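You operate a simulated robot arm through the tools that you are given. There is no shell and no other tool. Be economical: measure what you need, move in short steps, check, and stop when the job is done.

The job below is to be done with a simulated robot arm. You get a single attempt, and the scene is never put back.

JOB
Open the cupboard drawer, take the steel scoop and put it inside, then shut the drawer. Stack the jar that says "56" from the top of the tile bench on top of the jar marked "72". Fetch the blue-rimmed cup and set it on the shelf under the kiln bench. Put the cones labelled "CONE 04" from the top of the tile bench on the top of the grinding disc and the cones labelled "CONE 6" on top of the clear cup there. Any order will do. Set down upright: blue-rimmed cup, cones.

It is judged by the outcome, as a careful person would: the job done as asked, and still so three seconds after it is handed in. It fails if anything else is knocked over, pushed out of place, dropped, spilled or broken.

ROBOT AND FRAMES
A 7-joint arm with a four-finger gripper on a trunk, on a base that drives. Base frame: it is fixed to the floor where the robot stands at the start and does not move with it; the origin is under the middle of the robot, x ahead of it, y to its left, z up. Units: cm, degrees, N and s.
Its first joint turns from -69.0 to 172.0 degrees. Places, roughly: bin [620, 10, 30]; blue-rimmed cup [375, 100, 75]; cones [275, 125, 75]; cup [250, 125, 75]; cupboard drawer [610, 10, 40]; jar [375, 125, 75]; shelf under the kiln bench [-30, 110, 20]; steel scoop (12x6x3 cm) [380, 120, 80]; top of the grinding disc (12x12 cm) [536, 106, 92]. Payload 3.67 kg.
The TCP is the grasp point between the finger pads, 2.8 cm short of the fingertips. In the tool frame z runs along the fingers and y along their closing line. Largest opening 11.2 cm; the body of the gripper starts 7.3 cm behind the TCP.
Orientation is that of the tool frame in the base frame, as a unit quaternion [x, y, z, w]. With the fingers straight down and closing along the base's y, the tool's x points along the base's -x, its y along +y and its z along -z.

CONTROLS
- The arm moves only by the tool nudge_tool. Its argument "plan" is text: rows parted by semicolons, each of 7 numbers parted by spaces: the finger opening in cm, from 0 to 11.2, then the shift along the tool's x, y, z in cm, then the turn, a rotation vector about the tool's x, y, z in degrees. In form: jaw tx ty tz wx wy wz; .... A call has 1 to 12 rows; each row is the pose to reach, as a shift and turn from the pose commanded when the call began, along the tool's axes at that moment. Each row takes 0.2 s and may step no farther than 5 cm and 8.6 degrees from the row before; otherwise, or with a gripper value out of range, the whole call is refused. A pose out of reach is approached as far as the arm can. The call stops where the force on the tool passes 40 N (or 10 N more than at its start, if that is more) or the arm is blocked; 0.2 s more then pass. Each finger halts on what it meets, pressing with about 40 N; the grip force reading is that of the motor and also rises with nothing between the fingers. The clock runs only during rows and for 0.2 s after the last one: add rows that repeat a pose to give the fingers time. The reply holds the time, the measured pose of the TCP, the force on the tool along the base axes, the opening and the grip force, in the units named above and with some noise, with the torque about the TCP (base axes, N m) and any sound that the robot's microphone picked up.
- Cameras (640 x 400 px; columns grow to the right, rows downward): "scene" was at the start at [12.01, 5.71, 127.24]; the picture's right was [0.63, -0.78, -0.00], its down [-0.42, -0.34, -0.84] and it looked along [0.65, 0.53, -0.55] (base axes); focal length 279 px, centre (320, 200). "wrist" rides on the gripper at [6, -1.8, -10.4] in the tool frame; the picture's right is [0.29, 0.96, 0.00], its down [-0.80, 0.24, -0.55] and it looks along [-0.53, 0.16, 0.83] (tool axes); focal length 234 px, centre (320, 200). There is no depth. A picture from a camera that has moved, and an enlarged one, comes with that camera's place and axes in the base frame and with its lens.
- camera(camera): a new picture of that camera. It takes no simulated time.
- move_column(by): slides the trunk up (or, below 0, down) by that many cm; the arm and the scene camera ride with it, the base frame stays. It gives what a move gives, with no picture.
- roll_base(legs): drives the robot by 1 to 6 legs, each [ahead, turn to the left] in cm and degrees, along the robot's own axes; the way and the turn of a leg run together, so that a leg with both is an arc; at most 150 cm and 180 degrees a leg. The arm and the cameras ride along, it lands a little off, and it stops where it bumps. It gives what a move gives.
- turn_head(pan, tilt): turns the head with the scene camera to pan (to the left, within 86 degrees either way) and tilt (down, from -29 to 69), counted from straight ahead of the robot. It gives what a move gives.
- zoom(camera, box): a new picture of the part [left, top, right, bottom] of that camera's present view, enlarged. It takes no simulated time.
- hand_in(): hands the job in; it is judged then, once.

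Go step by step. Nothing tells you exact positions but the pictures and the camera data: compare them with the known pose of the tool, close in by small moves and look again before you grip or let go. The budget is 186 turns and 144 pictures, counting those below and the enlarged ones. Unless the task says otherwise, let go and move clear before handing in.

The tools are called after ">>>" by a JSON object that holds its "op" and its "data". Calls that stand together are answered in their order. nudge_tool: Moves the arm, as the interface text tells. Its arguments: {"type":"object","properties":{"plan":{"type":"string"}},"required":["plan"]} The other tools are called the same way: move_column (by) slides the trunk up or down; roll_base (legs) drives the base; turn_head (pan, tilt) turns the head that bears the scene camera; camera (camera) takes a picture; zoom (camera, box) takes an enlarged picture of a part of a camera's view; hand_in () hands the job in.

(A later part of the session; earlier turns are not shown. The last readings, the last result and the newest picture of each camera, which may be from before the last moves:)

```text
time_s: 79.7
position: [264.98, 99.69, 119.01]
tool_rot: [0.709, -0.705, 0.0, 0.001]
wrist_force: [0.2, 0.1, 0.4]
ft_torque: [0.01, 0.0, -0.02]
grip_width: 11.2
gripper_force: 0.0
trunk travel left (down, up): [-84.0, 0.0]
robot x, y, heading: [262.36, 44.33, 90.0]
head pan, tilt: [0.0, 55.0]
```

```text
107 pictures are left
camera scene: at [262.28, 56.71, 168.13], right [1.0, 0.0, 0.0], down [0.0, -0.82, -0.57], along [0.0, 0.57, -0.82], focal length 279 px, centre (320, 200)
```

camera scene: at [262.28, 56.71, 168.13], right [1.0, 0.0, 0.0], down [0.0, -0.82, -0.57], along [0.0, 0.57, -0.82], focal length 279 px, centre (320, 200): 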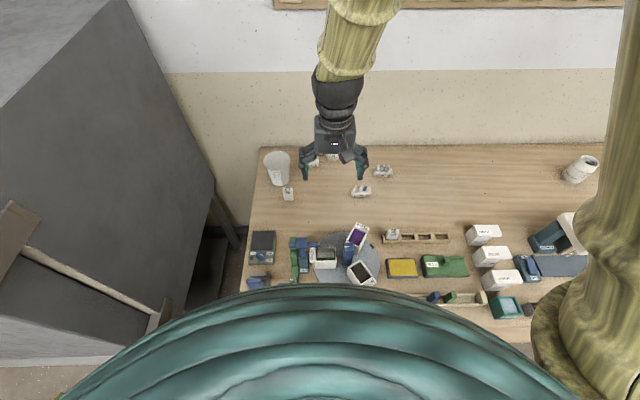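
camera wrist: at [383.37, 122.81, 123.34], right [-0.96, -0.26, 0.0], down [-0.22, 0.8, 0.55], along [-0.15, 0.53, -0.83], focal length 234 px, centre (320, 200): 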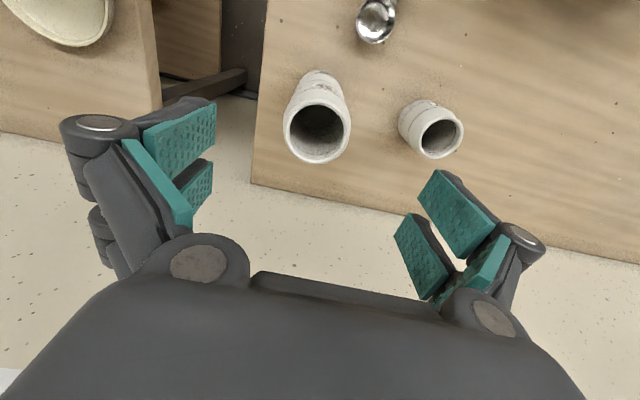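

>>> {"op": "zoom", "data": {"camera": "scene", "box": [250, 130, 410, 230]}}

>>> {"op": "zoom", "data": {"camera": "wrist", "box": [180, 60, 440, 222]}}

```text
4.00 times, centred on (330, 180) of scene
camera zoom: at [262.28, 56.71, 168.13], right [1.0, 0.0, 0.0], down [0.0, -0.82, -0.57], along [0.0, 0.57, -0.82], focal length 1115 px, centre (280, 280)
```

zoom: 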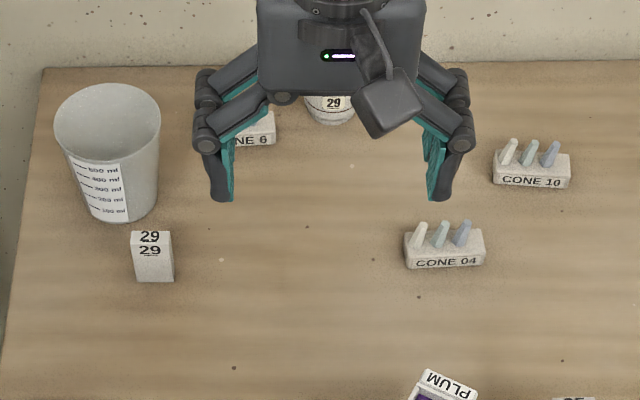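

```text
2.46 times, centred on (310, 141) of wrist
camera zoom: at [266.76, 93.6, 129.36], right [-0.96, -0.29, 0.0], down [-0.24, 0.8, 0.55], along [-0.16, 0.53, -0.83], focal length 576 px, centre (345, 345)
```

zoom: 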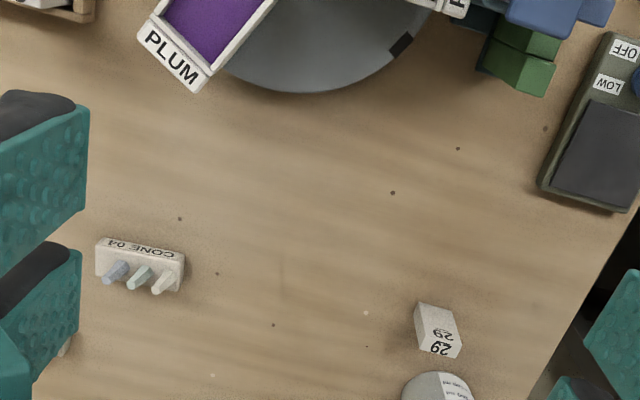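

I look closer at the measuring cup and "CONE 6".

>>> {"op": "zoom", "data": {"camera": "scene", "box": [255, 145, 319, 185]}}

>>> {"op": "camera", "data": {"camera": "wrist"}}

```text
10.00 times, centred on (287, 165) of scene
camera zoom: at [262.28, 56.71, 168.13], right [1.0, 0.0, 0.0], down [0.0, -0.82, -0.57], along [0.0, 0.57, -0.82], focal length 2788 px, centre (650, 550)
```

zoom: 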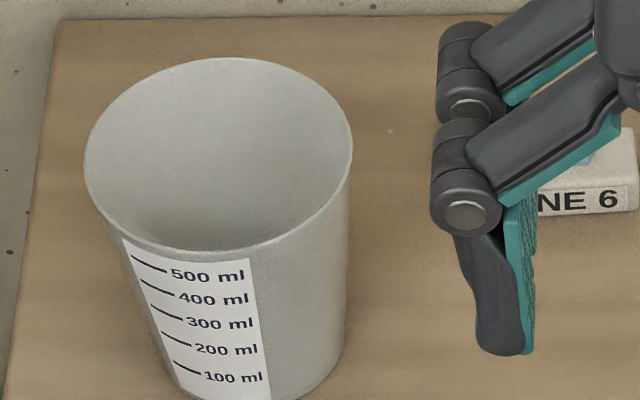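

```text
103 pictures are left
camera wrist: at [266.76, 93.6, 129.36], right [-0.96, -0.29, 0.0], down [-0.24, 0.8, 0.55], along [-0.16, 0.53, -0.83], focal length 234 px, centre (320, 200)
```

wrist: 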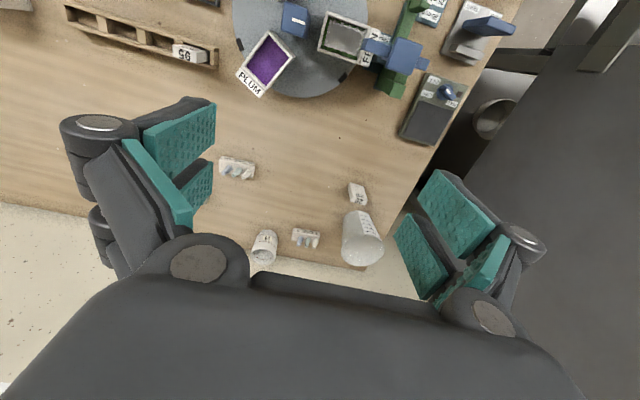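

The clear cup is the open measuring cup at about (245.5,128), rim z≈92, radius ≈4.9. Cone blocks are ≈7.6×2.8 cm. CONE 6 is near (258,135) beside jar 29; I move over it for a closer look.

>>> {"op": "nudge_tool", "data": {"plan": "11.2 -3.9 0.86 1.9 0 0 0;11.2 -7.8 1.7 3.8 0 0 0;11.2 -11.7 2.6 5.6 0 0 0;11.2 -15.6 3.4 7.5 0 0 0;11.2 -19.6 4.3 9.4 0 0 0;11.2 -23.5 5.2 11.2 0 0 0;11.2 -27.4 6 13.1 0 0 0;11.2 -31.3 6.9 15 0 0 0;11.2 -31.3 6.9 15 0 0 0"}}

>>> {"op": "camera", "data": {"camera": "wrist"}}

>>> {"op": "zoom", "data": {"camera": "scene", "box": [250, 130, 370, 205]}}

```text
time_s: 81.7
position: [257.83, 130.63, 104.28]
tool_rot: [0.709, -0.705, 0.0, 0.001]
wrist_force: [0.0, -0.4, 0.1]
ft_torque: [0.02, 0.02, -0.03]
grip_width: 11.21
gripper_force: 0.0
trunk travel left (down, up): [-84.0, 0.0]
robot x, y, heading: [262.56, 44.36, 90.2]
head pan, tilt: [0.0, 55.0]
```

```text
102 pictures are left
camera wrist: at [259.63, 124.49, 114.6], right [-0.96, -0.29, 0.0], down [-0.24, 0.8, 0.55], along [-0.16, 0.53, -0.83], focal length 234 px, centre (320, 200)
```

wrist: 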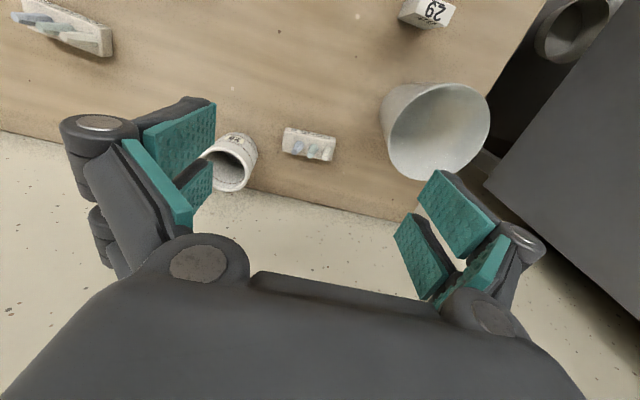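

```text
5.33 times, centred on (310, 168) of scene
camera zoom: at [262.31, 56.52, 168.15], right [1.0, 0.0, 0.0], down [0.0, -0.82, -0.57], along [0.0, 0.57, -0.82], focal length 1487 px, centre (373, 373)
```

zoom: 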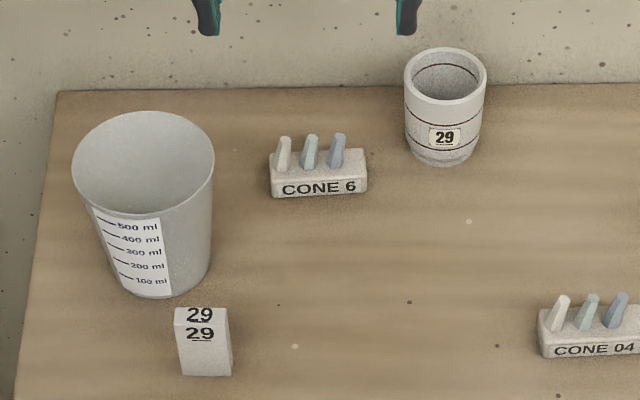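

CONE 6 block is at (257.9,135.2), turned about 4.5°. I align and lower to just above the cones for a check.

>>> {"op": "nudge_tool", "data": {"plan": "10 -2.4 -0.1 0 0 0 -2;10 -4.6 -0.1 2 0 0 -4;10 -4.6 -0.1 6 0 0 -4;10 -4.6 -0.1 10 0 0 -4;10 -4.6 -0.1 12.5 0 0 -4;10 -4.6 -0.1 12.5 0 0 -4"}}

>>> {"op": "camera", "data": {"camera": "wrist"}}

>>> {"op": "zoom", "data": {"camera": "scene", "box": [250, 130, 370, 205]}}

```text
time_s: 83.1
position: [258.1, 135.57, 91.48]
tool_rot: [0.733, -0.68, 0.001, 0.001]
wrist_force: [-0.5, -0.6, -0.7]
ft_torque: [-0.02, -0.03, -0.01]
grip_width: 9.99
gripper_force: 0.0
trunk travel left (down, up): [-84.0, 0.0]
robot x, y, heading: [262.05, 44.31, 90.1]
head pan, tilt: [0.0, 55.0]
```

```text
100 pictures are left
camera wrist: at [260.18, 129.52, 101.85], right [-0.93, -0.36, 0.0], down [-0.3, 0.78, 0.55], along [-0.2, 0.52, -0.83], focal length 234 px, centre (320, 200)
```

wrist: 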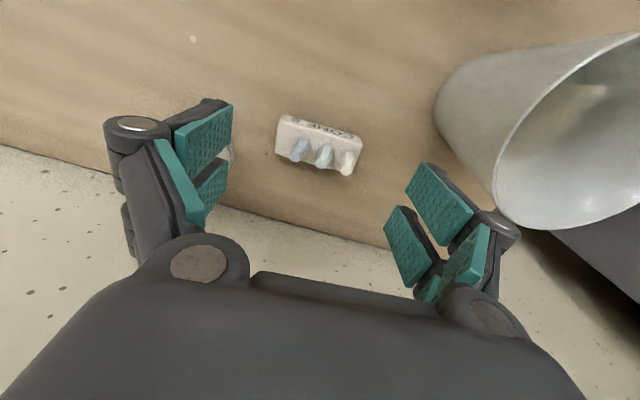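

```text
5.33 times, centred on (310, 168) of scene
camera zoom: at [262.28, 56.67, 168.14], right [1.0, 0.0, 0.0], down [0.0, -0.82, -0.57], along [0.0, 0.57, -0.82], focal length 1487 px, centre (373, 373)
```

zoom: 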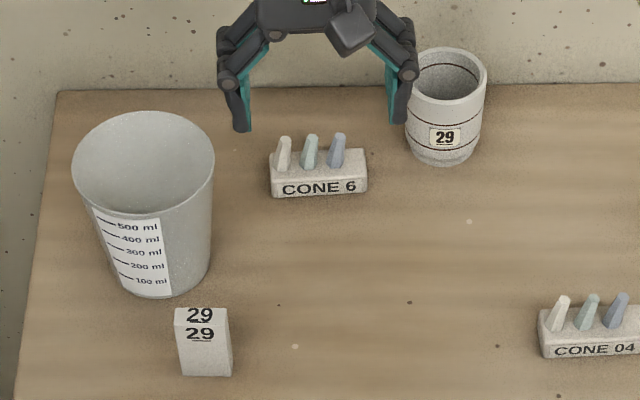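

Well aligned. Lower and grip the block by its ends.

>>> {"op": "nudge_tool", "data": {"plan": "10 0 0 3 0 0 0;10 0 0 5.5 0 0 0;10 0 0 6.3 0 0 0;10 0 0 6.3 0 0 0;6.5 0 0 6.3 0 0 0;6.5 0 0 6.3 0 0 0;6.5 0 0 6.3 0 0 0"}}

>>> {"op": "camera", "data": {"camera": "wrist"}}

```text
time_s: 84.7
position: [258.14, 135.47, 85.25]
tool_rot: [0.733, -0.68, 0.0, 0.001]
wrist_force: [0.2, -1.0, 1.1]
ft_torque: [-0.04, 0.09, 0.04]
grip_width: 7.13
gripper_force: 40.1
trunk travel left (down, up): [-84.0, 0.0]
robot x, y, heading: [261.97, 44.5, 89.7]
head pan, tilt: [0.0, 55.0]
```

```text
98 pictures are left
camera wrist: at [260.2, 129.53, 95.55], right [-0.93, -0.36, 0.0], down [-0.3, 0.78, 0.55], along [-0.2, 0.52, -0.83], focal length 234 px, centre (320, 200)
```

wrist: 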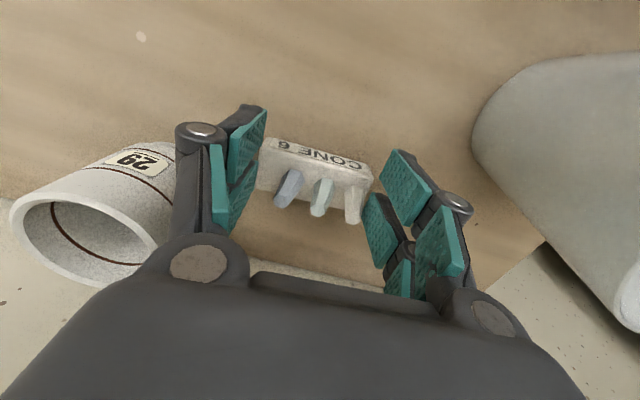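

Gripped. Lift and carry to the near side of the cup's rim.

>>> {"op": "nudge_tool", "data": {"plan": "6.5 0 0 -4 0 0 0;6.5 0 0 -8 0 0 0;6.5 0 0 -12 0 0 0;6.5 0 0 -15 0 0 0;6.5 2.8 3.1 -15 0 0 1;6.5 5.6 6.2 -15 0 0 2;6.5 8.4 9.3 -15 0 0 3;6.5 11.2 12.4 -15 0 0 4;6.5 11.2 12.4 -15 0 0 4"}}

>>> {"op": "camera", "data": {"camera": "wrist"}}

>>> {"op": "zoom", "data": {"camera": "scene", "box": [250, 140, 330, 190]}}

```text
time_s: 86.7
position: [246.38, 123.43, 100.23]
tool_rot: [0.709, -0.705, 0.0, 0.0]
wrist_force: [0.3, -0.7, -0.7]
ft_torque: [-0.05, 0.0, -0.01]
grip_width: 7.09
gripper_force: 40.0
trunk travel left (down, up): [-84.0, 0.0]
robot x, y, heading: [262.56, 44.33, 90.4]
head pan, tilt: [0.0, 55.0]
```

```text
97 pictures are left
camera wrist: at [248.11, 117.34, 110.53], right [-0.96, -0.29, 0.0], down [-0.24, 0.8, 0.55], along [-0.16, 0.53, -0.83], focal length 234 px, centre (320, 200)
```

wrist: 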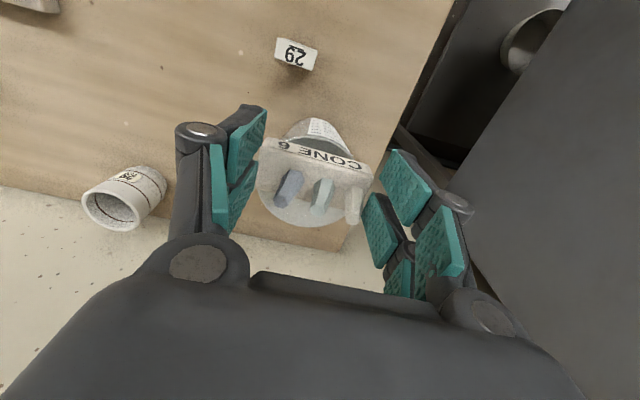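

```text
8.00 times, centred on (290, 165) of scene
camera zoom: at [262.34, 56.8, 168.12], right [1.0, 0.0, 0.0], down [0.0, -0.82, -0.57], along [0.0, 0.57, -0.82], focal length 2230 px, centre (560, 480)
```

zoom: 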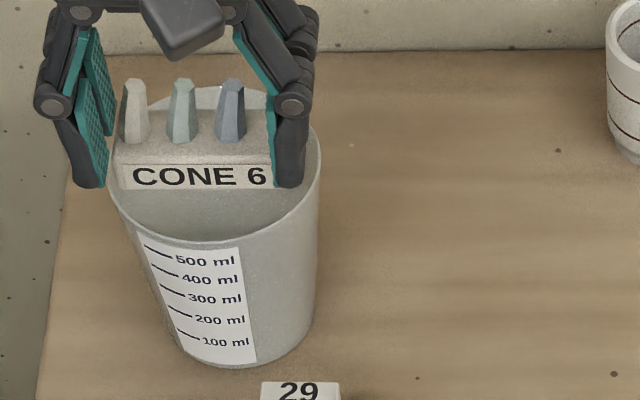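

Block is slightly right/forward of the wished spot; I adjust and lower to just over the rim.

>>> {"op": "nudge_tool", "data": {"plan": "6.5 -0.25 0.4 1.5 0 0 0;6.5 -0.25 0.4 2.6 0 0 0;6.5 -0.25 0.4 3.2 0 0 0;6.5 -0.25 0.4 3.2 0 0 0"}}

>>> {"op": "zoom", "data": {"camera": "scene", "box": [250, 140, 330, 190]}}

>>> {"op": "zoom", "data": {"camera": "wrist", "box": [220, 90, 420, 215]}}

```text
time_s: 87.7
position: [246.23, 123.69, 96.94]
tool_rot: [0.709, -0.705, 0.001, 0.001]
wrist_force: [0.2, -0.3, -1.1]
ft_torque: [0.0, -0.01, -0.01]
grip_width: 7.11
gripper_force: 40.1
trunk travel left (down, up): [-84.0, 0.0]
robot x, y, heading: [262.24, 44.44, 90.0]
head pan, tilt: [0.0, 55.0]
```

```text
8.00 times, centred on (290, 165) of scene
camera zoom: at [262.28, 56.73, 168.13], right [1.0, 0.0, 0.0], down [0.0, -0.82, -0.57], along [0.0, 0.57, -0.82], focal length 2230 px, centre (560, 480)
```

zoom: 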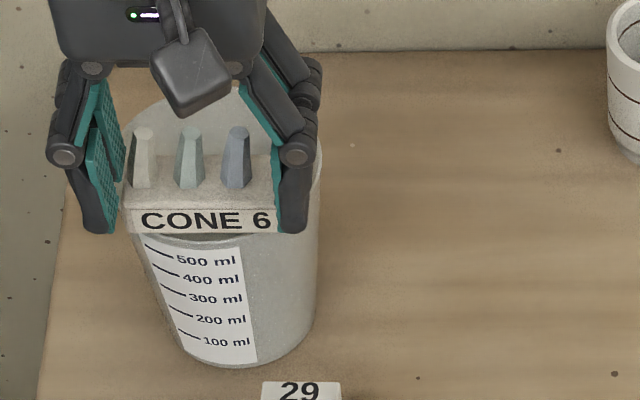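

```text
3.20 times, centred on (320, 152) of wrist
camera zoom: at [247.9, 117.61, 107.3], right [-0.96, -0.29, 0.0], down [-0.24, 0.8, 0.55], along [-0.16, 0.53, -0.83], focal length 749 px, centre (320, 352)
```

zoom: 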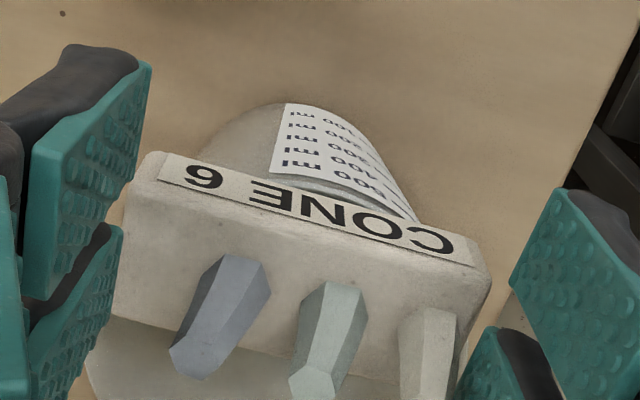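

The block's front edge lines up with the rim's front, as wanted. Lower gently to contact.

>>> {"op": "nudge_tool", "data": {"plan": "6.5 0 0 0.3 0 0 0;6.5 0 0 0.5 0 0 0;6.5 0 0 0.5 0 0 0"}}

```text
time_s: 88.5
position: [246.14, 123.78, 96.43]
tool_rot: [0.709, -0.705, 0.001, 0.0]
wrist_force: [0.3, 0.3, -0.2]
ft_torque: [-0.04, 0.01, 0.02]
grip_width: 7.12
gripper_force: 40.0
trunk travel left (down, up): [-84.0, 0.0]
robot x, y, heading: [261.92, 44.53, 89.9]
head pan, tilt: [0.0, 55.0]
```

>>> {"op": "nudge_tool", "data": {"plan": "6.5 0 0 0.2 0 0 0;6.5 0 0 0.4 0 0 0;6.5 0 0 0.4 0 0 0"}}

>>> {"op": "zoom", "data": {"camera": "scene", "box": [250, 140, 330, 190]}}

```text
time_s: 89.3
position: [246.07, 123.73, 96.24]
tool_rot: [0.709, -0.705, 0.0, 0.0]
wrist_force: [0.8, -1.7, 11.6]
ft_torque: [0.09, 0.01, 0.04]
grip_width: 7.12
gripper_force: 39.9
trunk travel left (down, up): [-84.0, 0.0]
robot x, y, heading: [262.11, 44.61, 90.1]
head pan, tilt: [0.0, 55.0]
```

```text
8.00 times, centred on (290, 165) of scene
camera zoom: at [262.3, 56.56, 168.16], right [1.0, 0.0, 0.0], down [0.0, -0.82, -0.57], along [0.0, 0.57, -0.82], focal length 2230 px, centre (560, 480)
```

zoom: 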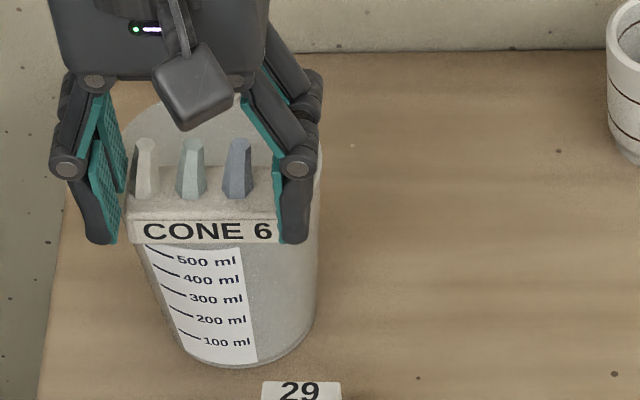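

Contact made on the rim. Unload and open the fingers slightly, then look.

>>> {"op": "nudge_tool", "data": {"plan": "6.5 0 0 -0.15 0 0 0;7.4 0 0 -0.15 0 0 0;7.8 0 0 -0.15 0 0 0;8 0 0 -0.15 0 0 0"}}

>>> {"op": "zoom", "data": {"camera": "scene", "box": [250, 140, 330, 190]}}

>>> {"op": "zoom", "data": {"camera": "wrist", "box": [220, 90, 420, 215]}}

```text
time_s: 90.3
position: [246.07, 123.63, 96.34]
tool_rot: [0.709, -0.706, 0.0, 0.0]
wrist_force: [-0.5, 0.6, 0.0]
ft_torque: [-0.01, 0.04, 0.01]
grip_width: 7.99
gripper_force: 0.1
trunk travel left (down, up): [-84.0, 0.0]
robot x, y, heading: [261.99, 44.16, 89.9]
head pan, tilt: [0.0, 55.0]
```

```text
8.00 times, centred on (290, 165) of scene
camera zoom: at [262.28, 56.72, 168.13], right [1.0, 0.0, 0.0], down [0.0, -0.82, -0.57], along [0.0, 0.57, -0.82], focal length 2230 px, centre (560, 480)
```

zoom: 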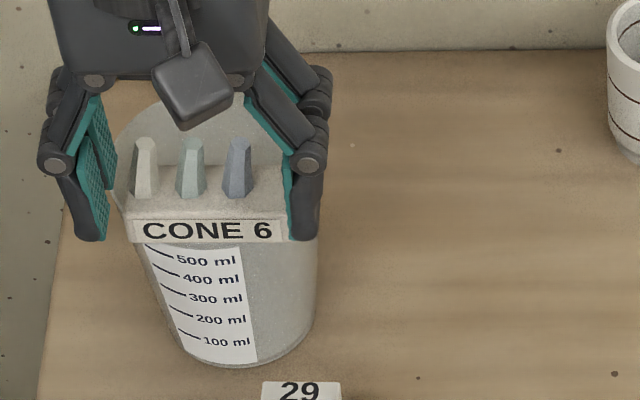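

```text
3.20 times, centred on (320, 152) of wrist
camera zoom: at [247.88, 117.59, 106.62], right [-0.96, -0.29, 0.0], down [-0.24, 0.8, 0.55], along [-0.16, 0.53, -0.83], focal length 749 px, centre (320, 352)
```

zoom: 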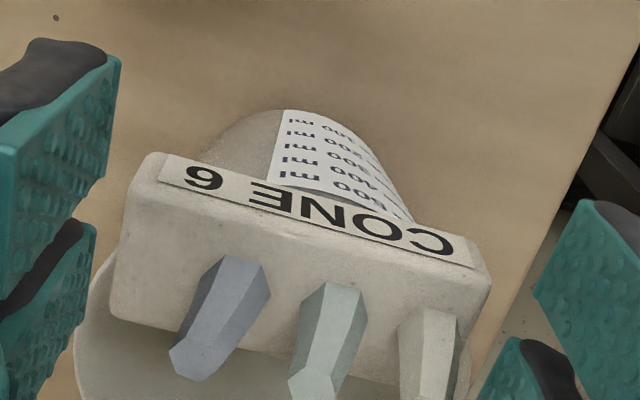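

It rests level on the rim. I open and rise straight up, then move over to CONE 04 at about (279,121).

>>> {"op": "nudge_tool", "data": {"plan": "9.5 0 0 -0.15 0 0 0;9.5 0 0 -2 0 0 0;9.5 0 0 -5 0 0 0;9.5 0 0 -9 0 0 0;9.5 0 0 -12 0 0 0"}}

>>> {"op": "zoom", "data": {"camera": "scene", "box": [240, 130, 400, 230]}}

```text
time_s: 91.5
position: [246.43, 123.6, 107.89]
tool_rot: [0.708, -0.706, 0.002, 0.003]
wrist_force: [0.7, 0.5, 0.3]
ft_torque: [0.02, -0.01, 0.01]
grip_width: 9.5
gripper_force: 0.2
trunk travel left (down, up): [-84.0, 0.0]
robot x, y, heading: [262.28, 44.21, 89.9]
head pan, tilt: [0.0, 55.0]
```

```text
4.00 times, centred on (320, 180) of scene
camera zoom: at [262.36, 56.69, 168.12], right [1.0, 0.0, 0.0], down [0.0, -0.82, -0.57], along [0.0, 0.57, -0.82], focal length 1115 px, centre (320, 280)
```

zoom: 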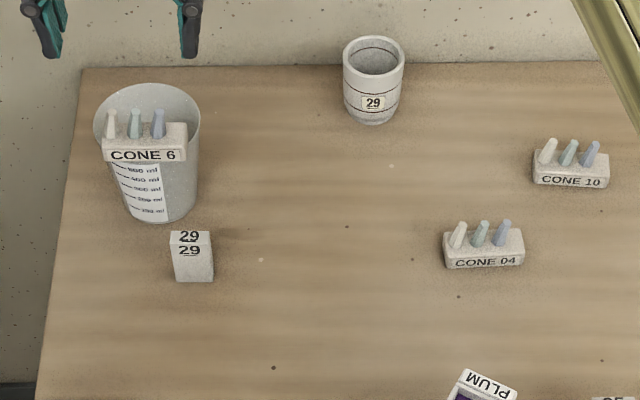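

CONE 6 sits well. CONE 04 is at (278.2,120.1); moving above it.

>>> {"op": "nudge_tool", "data": {"plan": "10 0.5 -4.5 0 0 0 0;10 1 -9 0 0 0 -0.6;10 1.5 -13.6 0 0 0 -1.2;10 2 -18.1 0 0 0 -1.8;10 2.5 -22.6 0 0 0 -2.4;10 3 -27.2 0 0 0 -3;10 3.6 -31.7 0 0 0 -4;10 3.6 -31.7 4.5 0 0 -4;10 3.6 -31.7 9 0 0 -4;10 3.6 -31.7 13 0 0 -4;10 3.6 -31.7 16.4 0 0 -4;10 3.6 -31.7 16.4 0 0 -4"}}

>>> {"op": "camera", "data": {"camera": "wrist"}}

>>> {"op": "zoom", "data": {"camera": "scene", "box": [320, 150, 400, 200]}}

```text
time_s: 94.1
position: [277.82, 119.97, 92.02]
tool_rot: [0.733, -0.68, 0.001, 0.0]
wrist_force: [0.0, -1.2, 0.3]
ft_torque: [0.0, 0.04, -0.02]
grip_width: 10.01
gripper_force: 0.0
trunk travel left (down, up): [-84.0, 0.0]
robot x, y, heading: [262.17, 44.44, 90.3]
head pan, tilt: [0.0, 55.0]
```

```text
89 pictures are left
camera wrist: at [280.08, 114.0, 102.38], right [-0.93, -0.36, 0.0], down [-0.3, 0.78, 0.55], along [-0.2, 0.52, -0.83], focal length 234 px, centre (320, 200)
```

wrist: 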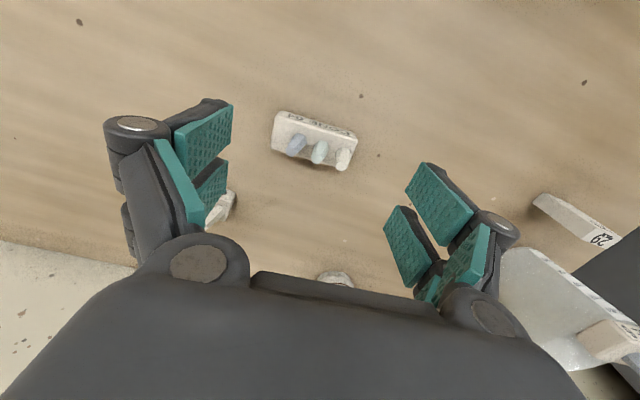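

```text
8.00 times, centred on (360, 175) of scene
camera zoom: at [262.35, 56.57, 168.14], right [1.0, 0.0, 0.0], down [0.0, -0.82, -0.57], along [0.0, 0.57, -0.82], focal length 2230 px, centre (0, 400)
```

zoom: 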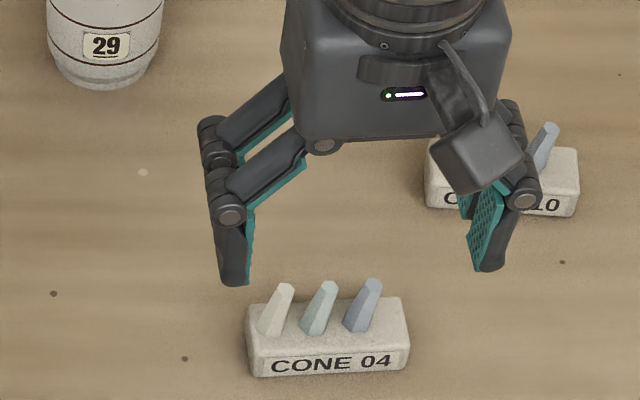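

Aligned; lower and grip CONE 04.

>>> {"op": "nudge_tool", "data": {"plan": "10 0 -0.2 3 0 0 0;10 0 -0.2 5.5 0 0 0;10 0 -0.2 6.7 0 0 0;10 0 -0.2 6.7 0 0 0;6.5 0 -0.2 6.7 0 0 0;6.5 0 -0.2 6.7 0 0 0;6.5 0 -0.2 6.7 0 0 0;6.5 0 -0.2 3 0 0 0;6.5 0 -0.2 -1.5 0 0 0;6.5 0 -0.2 -6 0 0 0;6.5 0 -0.2 -10 0 0 0;6.5 0 -0.2 -10 0 0 0"}}

>>> {"op": "camera", "data": {"camera": "wrist"}}

```text
time_s: 96.7
position: [278.03, 120.25, 101.73]
tool_rot: [0.733, -0.681, 0.001, 0.002]
wrist_force: [0.0, 0.2, -1.4]
ft_torque: [-0.01, -0.02, 0.01]
grip_width: 7.13
gripper_force: 40.0
trunk travel left (down, up): [-84.0, 0.0]
robot x, y, heading: [262.26, 44.11, 90.3]
head pan, tilt: [0.0, 55.0]
```

```text
87 pictures are left
camera wrist: at [280.21, 114.28, 112.13], right [-0.93, -0.36, 0.0], down [-0.3, 0.78, 0.55], along [-0.2, 0.51, -0.83], focal length 234 px, centre (320, 200)
```

wrist: 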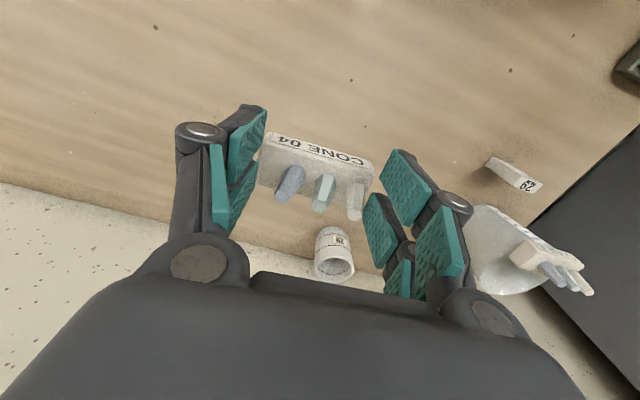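

CONE 04 is held. I retract and drive along to the grinder at x≈535.

>>> {"op": "nudge_tool", "data": {"plan": "6.5 2.8 2.1 -2.4 0 0 0.6;6.5 5.6 4.2 -4.8 0 0 1.2;6.5 8.4 6.3 -7.3 0 0 1.8;6.5 11.2 8.4 -9.7 0 0 2.4;6.5 14 10.6 -12.1 0 0 3;6.5 16.9 12.7 -14.6 0 0 3.6;6.5 19.7 14.8 -17 0 0 4;6.5 19.7 14.8 -17 0 0 4"}}

>>> {"op": "roll_base", "data": {"legs": [[0, -90], [120, 0], [110, 0]]}}

>>> {"op": "turn_head", "data": {"pan": 20, "tilt": 35}}

>>> {"op": "camera", "data": {"camera": "scene"}}

```text
time_s: 98.5
position: [264.79, 99.69, 118.73]
tool_rot: [0.709, -0.705, 0.002, 0.001]
wrist_force: [0.1, 0.5, -0.7]
ft_torque: [-0.07, 0.0, 0.01]
grip_width: 7.13
gripper_force: 40.2
trunk travel left (down, up): [-84.0, 0.0]
robot x, y, heading: [261.71, 44.25, 90.0]
head pan, tilt: [0.0, 55.0]
```

```text
time_s: 113.7
position: [547.94, 39.28, 118.92]
tool_rot: [0.005, 1.0, 0.0, -0.002]
wrist_force: [-0.4, 0.9, -0.6]
ft_torque: [0.03, 0.04, 0.0]
grip_width: 7.1
gripper_force: 40.2
trunk travel left (down, up): [-84.0, 0.0]
robot x, y, heading: [492.37, 42.67, -0.5]
head pan, tilt: [0.0, 55.0]
```

```text
time_s: 114.5
position: [547.87, 39.31, 118.94]
tool_rot: [0.006, 1.0, 0.0, 0.0]
wrist_force: [0.2, -0.3, -0.7]
ft_torque: [0.0, 0.01, -0.01]
grip_width: 7.11
gripper_force: 39.9
trunk travel left (down, up): [-84.0, 0.0]
robot x, y, heading: [492.65, 42.58, -1.0]
head pan, tilt: [20.0, 35.0]
```

```text
86 pictures are left
camera scene: at [506.05, 45.59, 170.95], right [0.33, -0.94, 0.0], down [-0.54, -0.19, -0.82], along [0.77, 0.27, -0.57], focal length 279 px, centre (320, 200)
```

scene: 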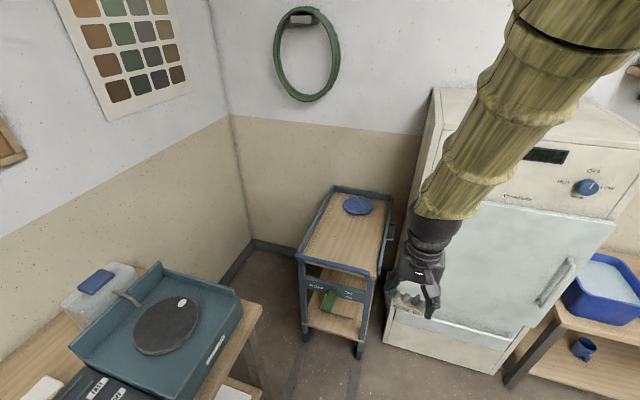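

The disc is at about (535.5,105.5). I move ahead 25 cm and turn to face the bench.

>>> {"op": "roll_base", "data": {"legs": [[25, 0], [0, 90.5]]}}

>>> {"op": "turn_head", "data": {"pan": -5, "tilt": 55}}

>>> {"op": "camera", "data": {"camera": "scene"}}

```text
time_s: 120.2
position: [519.5, 97.66, 118.96]
tool_rot: [0.71, -0.704, 0.0, 0.001]
wrist_force: [0.4, 0.3, -1.4]
ft_torque: [-0.01, 0.0, -0.02]
grip_width: 7.1
gripper_force: 40.0
trunk travel left (down, up): [-84.0, 0.0]
robot x, y, heading: [517.5, 42.5, 90.2]
head pan, tilt: [20.0, 35.0]
```

```text
time_s: 121.1
position: [519.45, 97.54, 118.83]
tool_rot: [0.71, -0.704, 0.001, 0.001]
wrist_force: [0.8, -0.3, -1.2]
ft_torque: [-0.02, 0.01, 0.0]
grip_width: 7.08
gripper_force: 39.9
trunk travel left (down, up): [-84.0, 0.0]
robot x, y, heading: [517.17, 42.28, 90.4]
head pan, tilt: [-5.0, 55.0]
```

```text
85 pictures are left
camera scene: at [517.91, 54.65, 168.14], right [1.0, -0.08, 0.0], down [-0.07, -0.82, -0.57], along [0.05, 0.57, -0.82], focal length 279 px, centre (320, 200)
```

scene: 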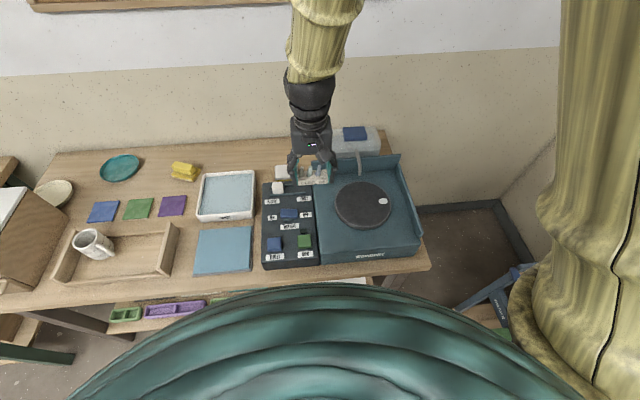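

>>> {"op": "zoom", "data": {"camera": "scene", "box": [290, 120, 430, 207]}}

>>> {"op": "camera", "data": {"camera": "wrist"}}

```text
4.57 times, centred on (360, 164) of scene
camera zoom: at [517.91, 54.65, 168.14], right [1.0, -0.08, 0.0], down [-0.07, -0.82, -0.57], along [0.05, 0.57, -0.82], focal length 1274 px, centre (137, 367)
```

zoom: 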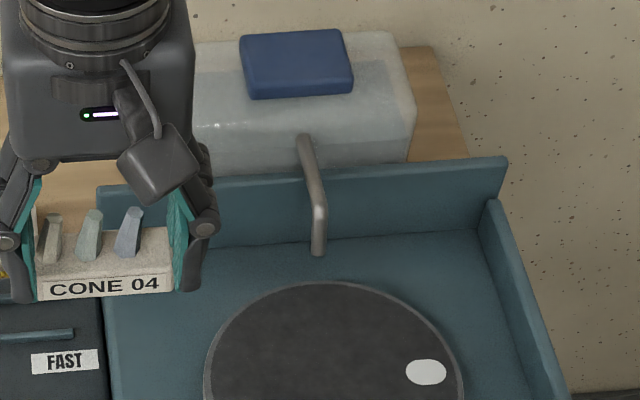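

```text
83 pictures are left
camera wrist: at [521.31, 91.49, 129.25], right [-0.95, -0.3, 0.0], down [-0.25, 0.8, 0.55], along [-0.16, 0.53, -0.83], focal length 234 px, centre (320, 200)
```

wrist: 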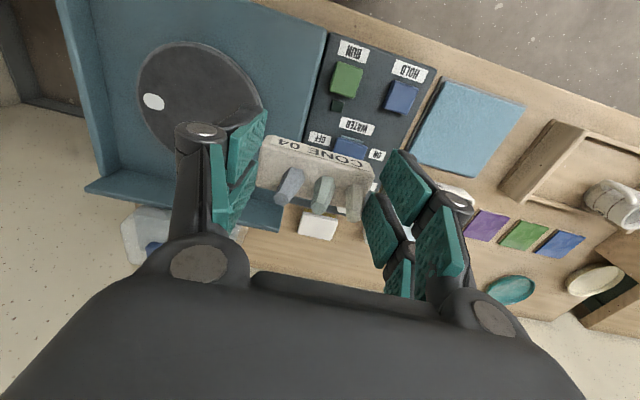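

>>> {"op": "nudge_tool", "data": {"plan": "6.5 -1 -4.1 0.5 0 0 0;6.5 -2 -8.3 1.5 0 0 0;6.5 -4 -12.5 2.5 0 0 0;6.5 -5.7 -16.6 4 0 0 0;6.5 -5.7 -16.6 8.5 0 0 0;6.5 -5.7 -16.6 13 0 0 0;6.5 -5.7 -16.6 16.8 0 0 0;6.5 -5.7 -16.6 16.8 0 0 0"}}

>>> {"op": "zoom", "data": {"camera": "scene", "box": [300, 130, 460, 230]}}

>>> {"op": "camera", "data": {"camera": "wrist"}}

```text
time_s: 122.9
position: [536.01, 103.29, 102.13]
tool_rot: [0.71, -0.704, 0.0, 0.0]
wrist_force: [-0.2, 0.1, -0.5]
ft_torque: [0.0, 0.02, 0.0]
grip_width: 7.13
gripper_force: 40.6
trunk travel left (down, up): [-84.0, 0.0]
robot x, y, heading: [517.33, 42.05, 90.6]
head pan, tilt: [-5.0, 55.0]
```

```text
4.00 times, centred on (380, 180) of scene
camera zoom: at [517.83, 54.49, 168.15], right [1.0, -0.08, 0.0], down [-0.07, -0.82, -0.57], along [0.05, 0.57, -0.82], focal length 1115 px, centre (80, 280)
```

zoom: 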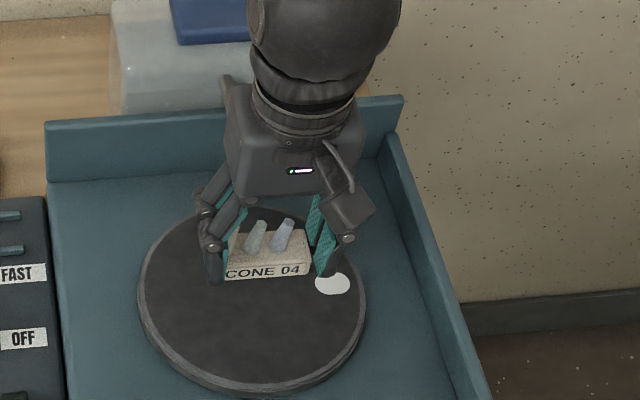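

```text
81 pictures are left
camera wrist: at [537.72, 97.32, 112.4], right [-0.95, -0.3, 0.0], down [-0.25, 0.8, 0.55], along [-0.16, 0.53, -0.83], focal length 234 px, centre (320, 200)
```

wrist: 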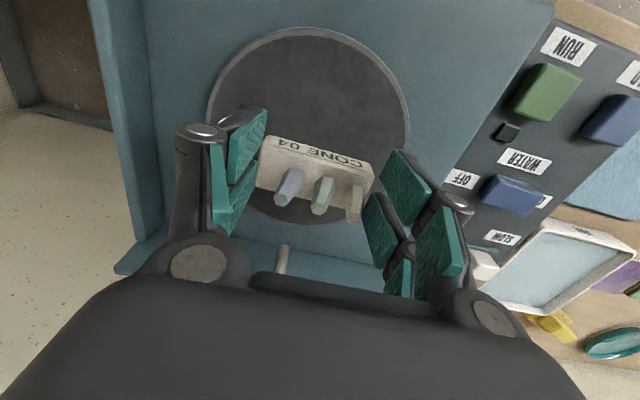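

Lower toward the disc with a slight shift back.

>>> {"op": "nudge_tool", "data": {"plan": "6.5 -0.8 0.2 2 0 0 0;6.5 -0.8 0.2 4 0 0 0;6.5 -0.8 0.2 5 0 0 0;6.5 -0.8 0.2 5.5 0 0 0;6.5 -0.8 0.2 5.9 0 0 0;6.5 -0.8 0.2 5.9 0 0 0"}}

>>> {"op": "zoom", "data": {"camera": "scene", "box": [320, 160, 420, 222]}}

```text
time_s: 124.3
position: [535.89, 104.24, 96.31]
tool_rot: [0.71, -0.704, -0.001, -0.001]
wrist_force: [5.3, 6.2, 27.5]
ft_torque: [0.58, -0.2, -0.08]
grip_width: 7.12
gripper_force: 39.9
trunk travel left (down, up): [-84.0, 0.0]
robot x, y, heading: [517.11, 42.37, 90.6]
head pan, tilt: [-5.0, 55.0]
```

```text
6.40 times, centred on (370, 191) of scene
camera zoom: at [517.91, 54.43, 168.16], right [1.0, -0.08, 0.0], down [-0.07, -0.82, -0.57], along [0.05, 0.57, -0.82], focal length 1784 px, centre (0, 258)
```

zoom: 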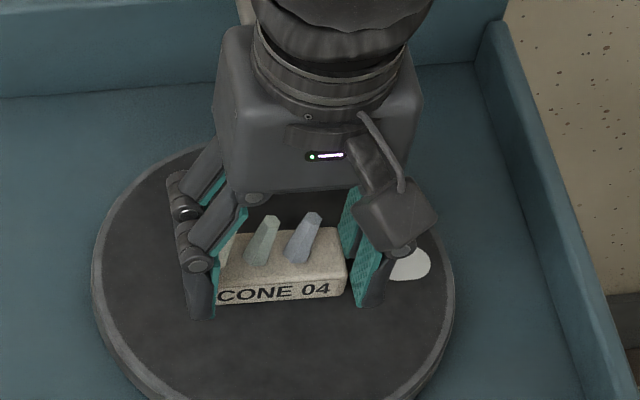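

Contact force with a sizable torque — maybe the spout touches the gripper's back. I back off slightly and check.

>>> {"op": "nudge_tool", "data": {"plan": "6.5 0 0 -0.4 0 0 0;6.5 0 0 -0.4 0 0 0"}}

>>> {"op": "camera", "data": {"camera": "wrist"}}

>>> {"op": "zoom", "data": {"camera": "scene", "box": [310, 120, 430, 195]}}

```text
time_s: 124.9
position: [536.03, 104.08, 96.52]
tool_rot: [0.71, -0.704, 0.001, 0.001]
wrist_force: [-0.2, 0.7, -1.0]
ft_torque: [-0.03, 0.02, -0.03]
grip_width: 7.11
gripper_force: 40.0
trunk travel left (down, up): [-84.0, 0.0]
robot x, y, heading: [517.4, 42.05, 90.2]
head pan, tilt: [-5.0, 55.0]
```

```text
79 pictures are left
camera wrist: at [537.68, 98.01, 106.93], right [-0.95, -0.3, 0.0], down [-0.25, 0.8, 0.55], along [-0.16, 0.53, -0.83], focal length 234 px, centre (320, 200)
```

wrist: 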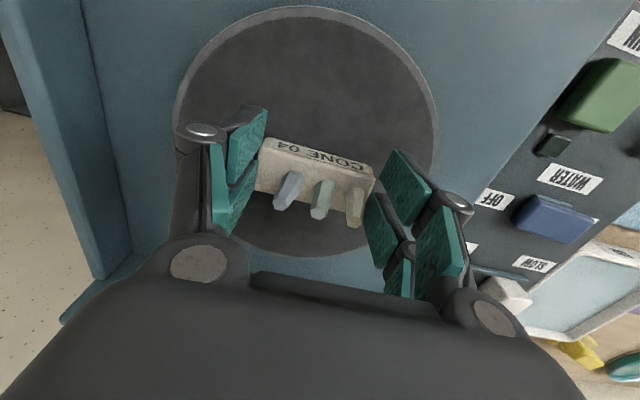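

```text
5.33 times, centred on (370, 158) of scene
camera zoom: at [517.93, 54.61, 168.11], right [1.0, -0.08, 0.0], down [-0.07, -0.82, -0.57], along [0.05, 0.57, -0.82], focal length 1487 px, centre (53, 427)
```

zoom: 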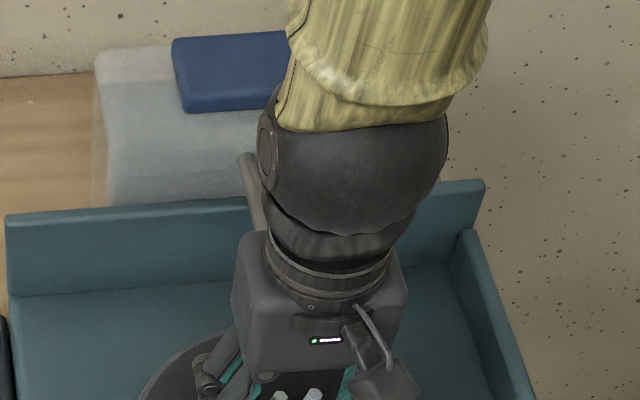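

I shift 2 cm toward me to clear the spout, then lower again.

>>> {"op": "nudge_tool", "data": {"plan": "6.5 0 0 -1.5 0 0 0;6.5 2 0 -1.5 0 0 0;6.5 2 0 -0.3 0 0 0;6.5 2 0 0.1 0 0 0;6.5 2 0 0.1 0 0 0"}}

```text
time_s: 126.1
position: [535.97, 102.26, 96.49]
tool_rot: [0.71, -0.704, 0.0, 0.0]
wrist_force: [-0.3, -0.5, -1.6]
ft_torque: [0.0, -0.02, 0.02]
grip_width: 7.12
gripper_force: 40.4
trunk travel left (down, up): [-84.0, 0.0]
robot x, y, heading: [516.94, 42.19, 90.0]
head pan, tilt: [-5.0, 55.0]
```

>>> {"op": "nudge_tool", "data": {"plan": "6.5 0 0 0.3 0 0 0;6.5 0 0 0.6 0 0 0;6.5 0 0 0.6 0 0 0"}}

>>> {"op": "zoom", "data": {"camera": "scene", "box": [320, 160, 420, 222]}}

```text
time_s: 126.9
position: [535.91, 102.4, 96.02]
tool_rot: [0.71, -0.704, -0.001, -0.001]
wrist_force: [0.6, 3.1, 30.3]
ft_torque: [0.55, -0.05, -0.01]
grip_width: 7.12
gripper_force: 39.8
trunk travel left (down, up): [-84.0, 0.0]
robot x, y, heading: [517.5, 42.35, 90.1]
head pan, tilt: [-5.0, 55.0]
```

```text
6.40 times, centred on (370, 191) of scene
camera zoom: at [517.87, 54.42, 168.17], right [1.0, -0.08, 0.0], down [-0.07, -0.82, -0.57], along [0.05, 0.57, -0.82], focal length 1784 px, centre (0, 258)
```

zoom: 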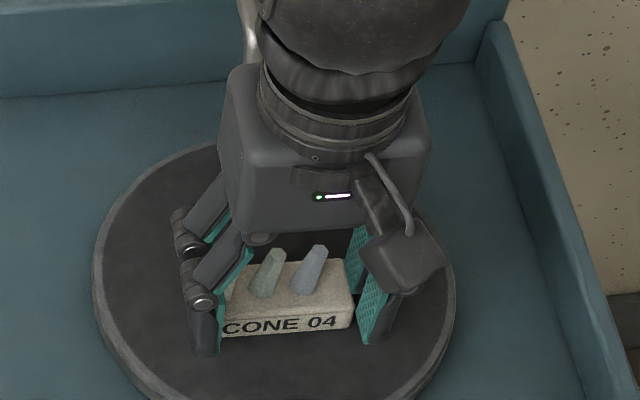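

Contact is consistent with the disc at z≈92.5. I ease off and release.

>>> {"op": "nudge_tool", "data": {"plan": "6.5 0 0 -0.2 0 0 0;6.5 0 0 -0.2 0 0 0;7.3 0 0 -0.2 0 0 0;8 0 0 -0.2 0 0 0;9 0 0 -0.2 0 0 0"}}

>>> {"op": "zoom", "data": {"camera": "scene", "box": [320, 160, 420, 222]}}

```text
time_s: 128.1
position: [535.83, 102.16, 96.04]
tool_rot: [0.71, -0.704, 0.0, 0.0]
wrist_force: [0.4, -1.2, 0.0]
ft_torque: [0.03, 0.0, -0.02]
grip_width: 9.01
gripper_force: 0.0
trunk travel left (down, up): [-84.0, 0.0]
robot x, y, heading: [517.57, 42.46, 90.2]
head pan, tilt: [-5.0, 55.0]
```

```text
6.40 times, centred on (370, 191) of scene
camera zoom: at [517.94, 54.65, 168.13], right [1.0, -0.08, 0.0], down [-0.07, -0.82, -0.57], along [0.05, 0.57, -0.82], focal length 1784 px, centre (0, 258)
```

zoom: 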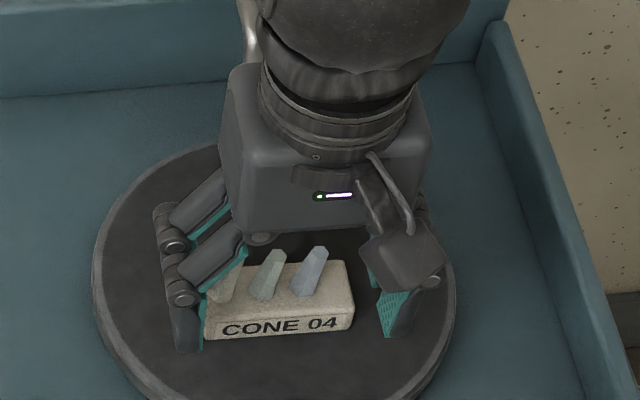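

CONE 04 stands on the disc. I rise, retract, and head to the cupboard front.

>>> {"op": "nudge_tool", "data": {"plan": "9 0 0 -4 0 0 0;9 0 0 -8 0 0 0;9 0.5 0 -12.5 0 0 0;9 1 0 -17 0 0 0;9 2 3.5 -20 0 0 0;9 3 7.5 -22 0 0 0;9 4 12 -22.8 0 0 0;9 4.7 16.4 -22.8 0 0 0;9 4.7 16.4 -22.8 0 0 0"}}

>>> {"op": "roll_base", "data": {"legs": [[0, -150], [34, 0], [0, 60]]}}

>>> {"op": "turn_head", "data": {"pan": 5, "tilt": 45}}

>>> {"op": "camera", "data": {"camera": "scene"}}

```text
time_s: 130.1
position: [519.61, 97.46, 118.92]
tool_rot: [0.71, -0.704, 0.0, 0.001]
wrist_force: [1.3, -0.6, 0.5]
ft_torque: [-0.02, 0.04, -0.02]
grip_width: 9.0
gripper_force: 0.1
trunk travel left (down, up): [-84.0, 0.0]
robot x, y, heading: [517.33, 42.61, 90.3]
head pan, tilt: [-5.0, 55.0]
```

```text
time_s: 141.2
position: [588.26, 8.35, 118.73]
tool_rot: [0.01, 1.0, 0.0, -0.001]
wrist_force: [0.6, 0.2, 0.9]
ft_torque: [0.0, 0.03, 0.0]
grip_width: 9.0
gripper_force: 0.1
trunk travel left (down, up): [-84.0, 0.0]
robot x, y, heading: [533.46, 12.09, -1.6]
head pan, tilt: [-5.0, 55.0]
```

```text
time_s: 141.9
position: [588.25, 8.38, 118.74]
tool_rot: [0.011, 1.0, -0.001, -0.002]
wrist_force: [0.4, -0.5, -0.4]
ft_torque: [-0.04, -0.02, 0.03]
grip_width: 9.01
gripper_force: 0.0
trunk travel left (down, up): [-84.0, 0.0]
robot x, y, heading: [533.17, 12.24, -1.5]
head pan, tilt: [5.0, 45.0]
```

```text
75 pictures are left
camera scene: at [546.35, 12.72, 169.47], right [0.06, -1.0, 0.0], down [-0.71, -0.04, -0.71], along [0.71, 0.04, -0.71], focal length 279 px, centre (320, 200)
```

scene: 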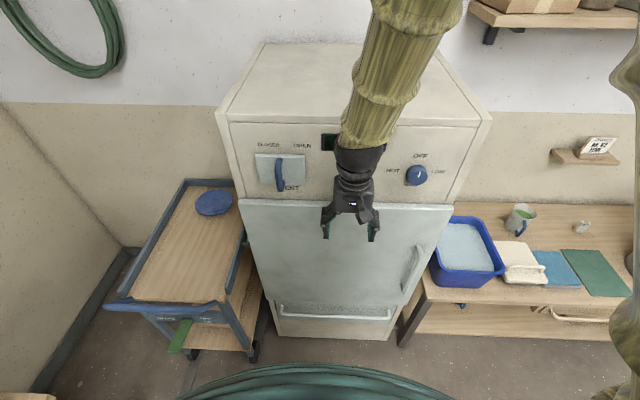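

Too close for a good look; I back off and check the drawer.

>>> {"op": "roll_base", "data": {"legs": [[-30, 1.5]]}}

>>> {"op": "turn_head", "data": {"pan": 0, "tilt": 45}}

>>> {"op": "camera", "data": {"camera": "scene"}}

>>> {"op": "zoom", "data": {"camera": "scene", "box": [220, 130, 420, 255]}}

```text
time_s: 144.0
position: [557.79, 10.06, 118.84]
tool_rot: [-0.001, 1.0, 0.001, 0.0]
wrist_force: [-0.5, 0.1, 0.8]
ft_torque: [-0.01, -0.03, 0.0]
grip_width: 8.99
gripper_force: 0.0
trunk travel left (down, up): [-84.0, 0.0]
robot x, y, heading: [502.23, 12.81, -0.2]
head pan, tilt: [5.0, 45.0]
```

```text
time_s: 144.7
position: [557.75, 10.0, 118.89]
tool_rot: [-0.001, 1.0, 0.0, -0.001]
wrist_force: [0.5, 0.0, 0.9]
ft_torque: [-0.02, -0.04, 0.03]
grip_width: 9.0
gripper_force: 0.0
trunk travel left (down, up): [-84.0, 0.0]
robot x, y, heading: [502.74, 12.92, 0.0]
head pan, tilt: [0.0, 45.0]
```

```text
74 pictures are left
camera scene: at [515.73, 12.72, 169.48], right [0.0, -1.0, 0.0], down [-0.71, 0.0, -0.71], along [0.71, 0.0, -0.71], focal length 279 px, centre (320, 200)
```

scene: 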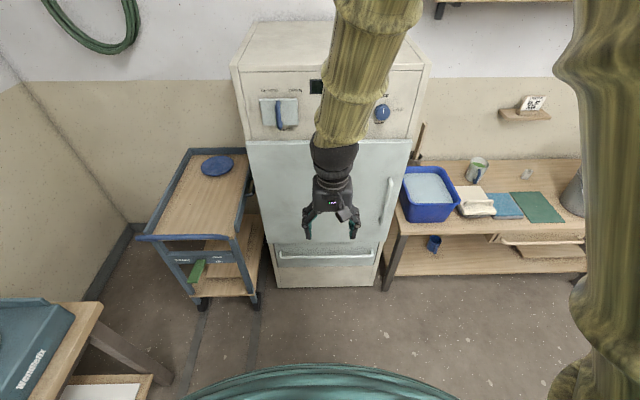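

```text
3.20 times, centred on (320, 192) of scene
camera zoom: at [515.73, 12.72, 169.48], right [0.0, -1.0, 0.0], down [-0.71, 0.0, -0.71], along [0.71, 0.0, -0.71], focal length 892 px, centre (320, 224)
```

zoom: 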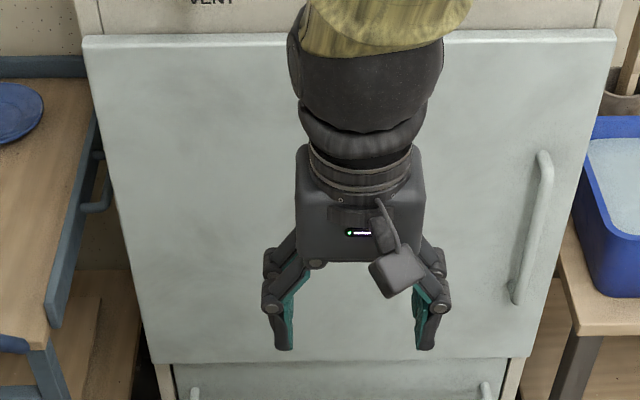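

>>> {"op": "zoom", "data": {"camera": "scene", "box": [260, 225, 400, 312]}}

```text
4.57 times, centred on (330, 268) of scene
camera zoom: at [515.73, 12.72, 169.48], right [0.0, -1.0, 0.0], down [-0.71, 0.0, -0.71], along [0.71, 0.0, -0.71], focal length 1274 px, centre (274, -113)
```

zoom: 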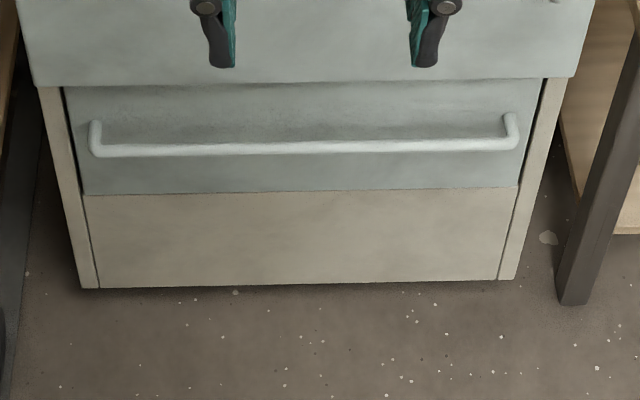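

The drawer has a wide bar handle at about x=600, z=41.7, centre y≈9. I lower the trunk and turn the gripper to point forward with jaws closing vertically.

>>> {"op": "move_column", "data": {"by": -65}}

>>> {"op": "nudge_tool", "data": {"plan": "6 0 0 0 -4.9 -4.9 4.9;6 0 0 0 -9.8 -9.8 9.8;6 0 0 0 -14.7 -14.7 14.7;6 0 0 0 -19.6 -19.6 19.6;6 0 0 0 -24.5 -24.5 24.5;6 0 0 0 -29.4 -29.4 29.4;6 0 0 0 -34.3 -34.3 34.3;6 0 0 0 -39.2 -39.2 39.2;6 0 0 0 -44.1 -44.1 44.1;6 0 0 0 -49 -49 49;6 0 0 0 -53.9 -53.9 53.9;6 0 0 0 -53.9 -53.9 53.9"}}

```text
refused: -65 is not a number from -40 to 40
```

```text
time_s: 147.3
position: [560.94, 11.64, 117.2]
tool_rot: [0.42, 0.685, 0.422, 0.419]
wrist_force: [0.7, -0.2, 0.1]
ft_torque: [-0.01, -0.01, 0.01]
grip_width: 6.01
gripper_force: 0.1
out of reach, approached as far as the arm can: row 6, 7, 8, 9, 10, 11, 12
trunk travel left (down, up): [-84.0, 0.0]
robot x, y, heading: [502.44, 12.9, -0.1]
head pan, tilt: [0.0, 45.0]
```

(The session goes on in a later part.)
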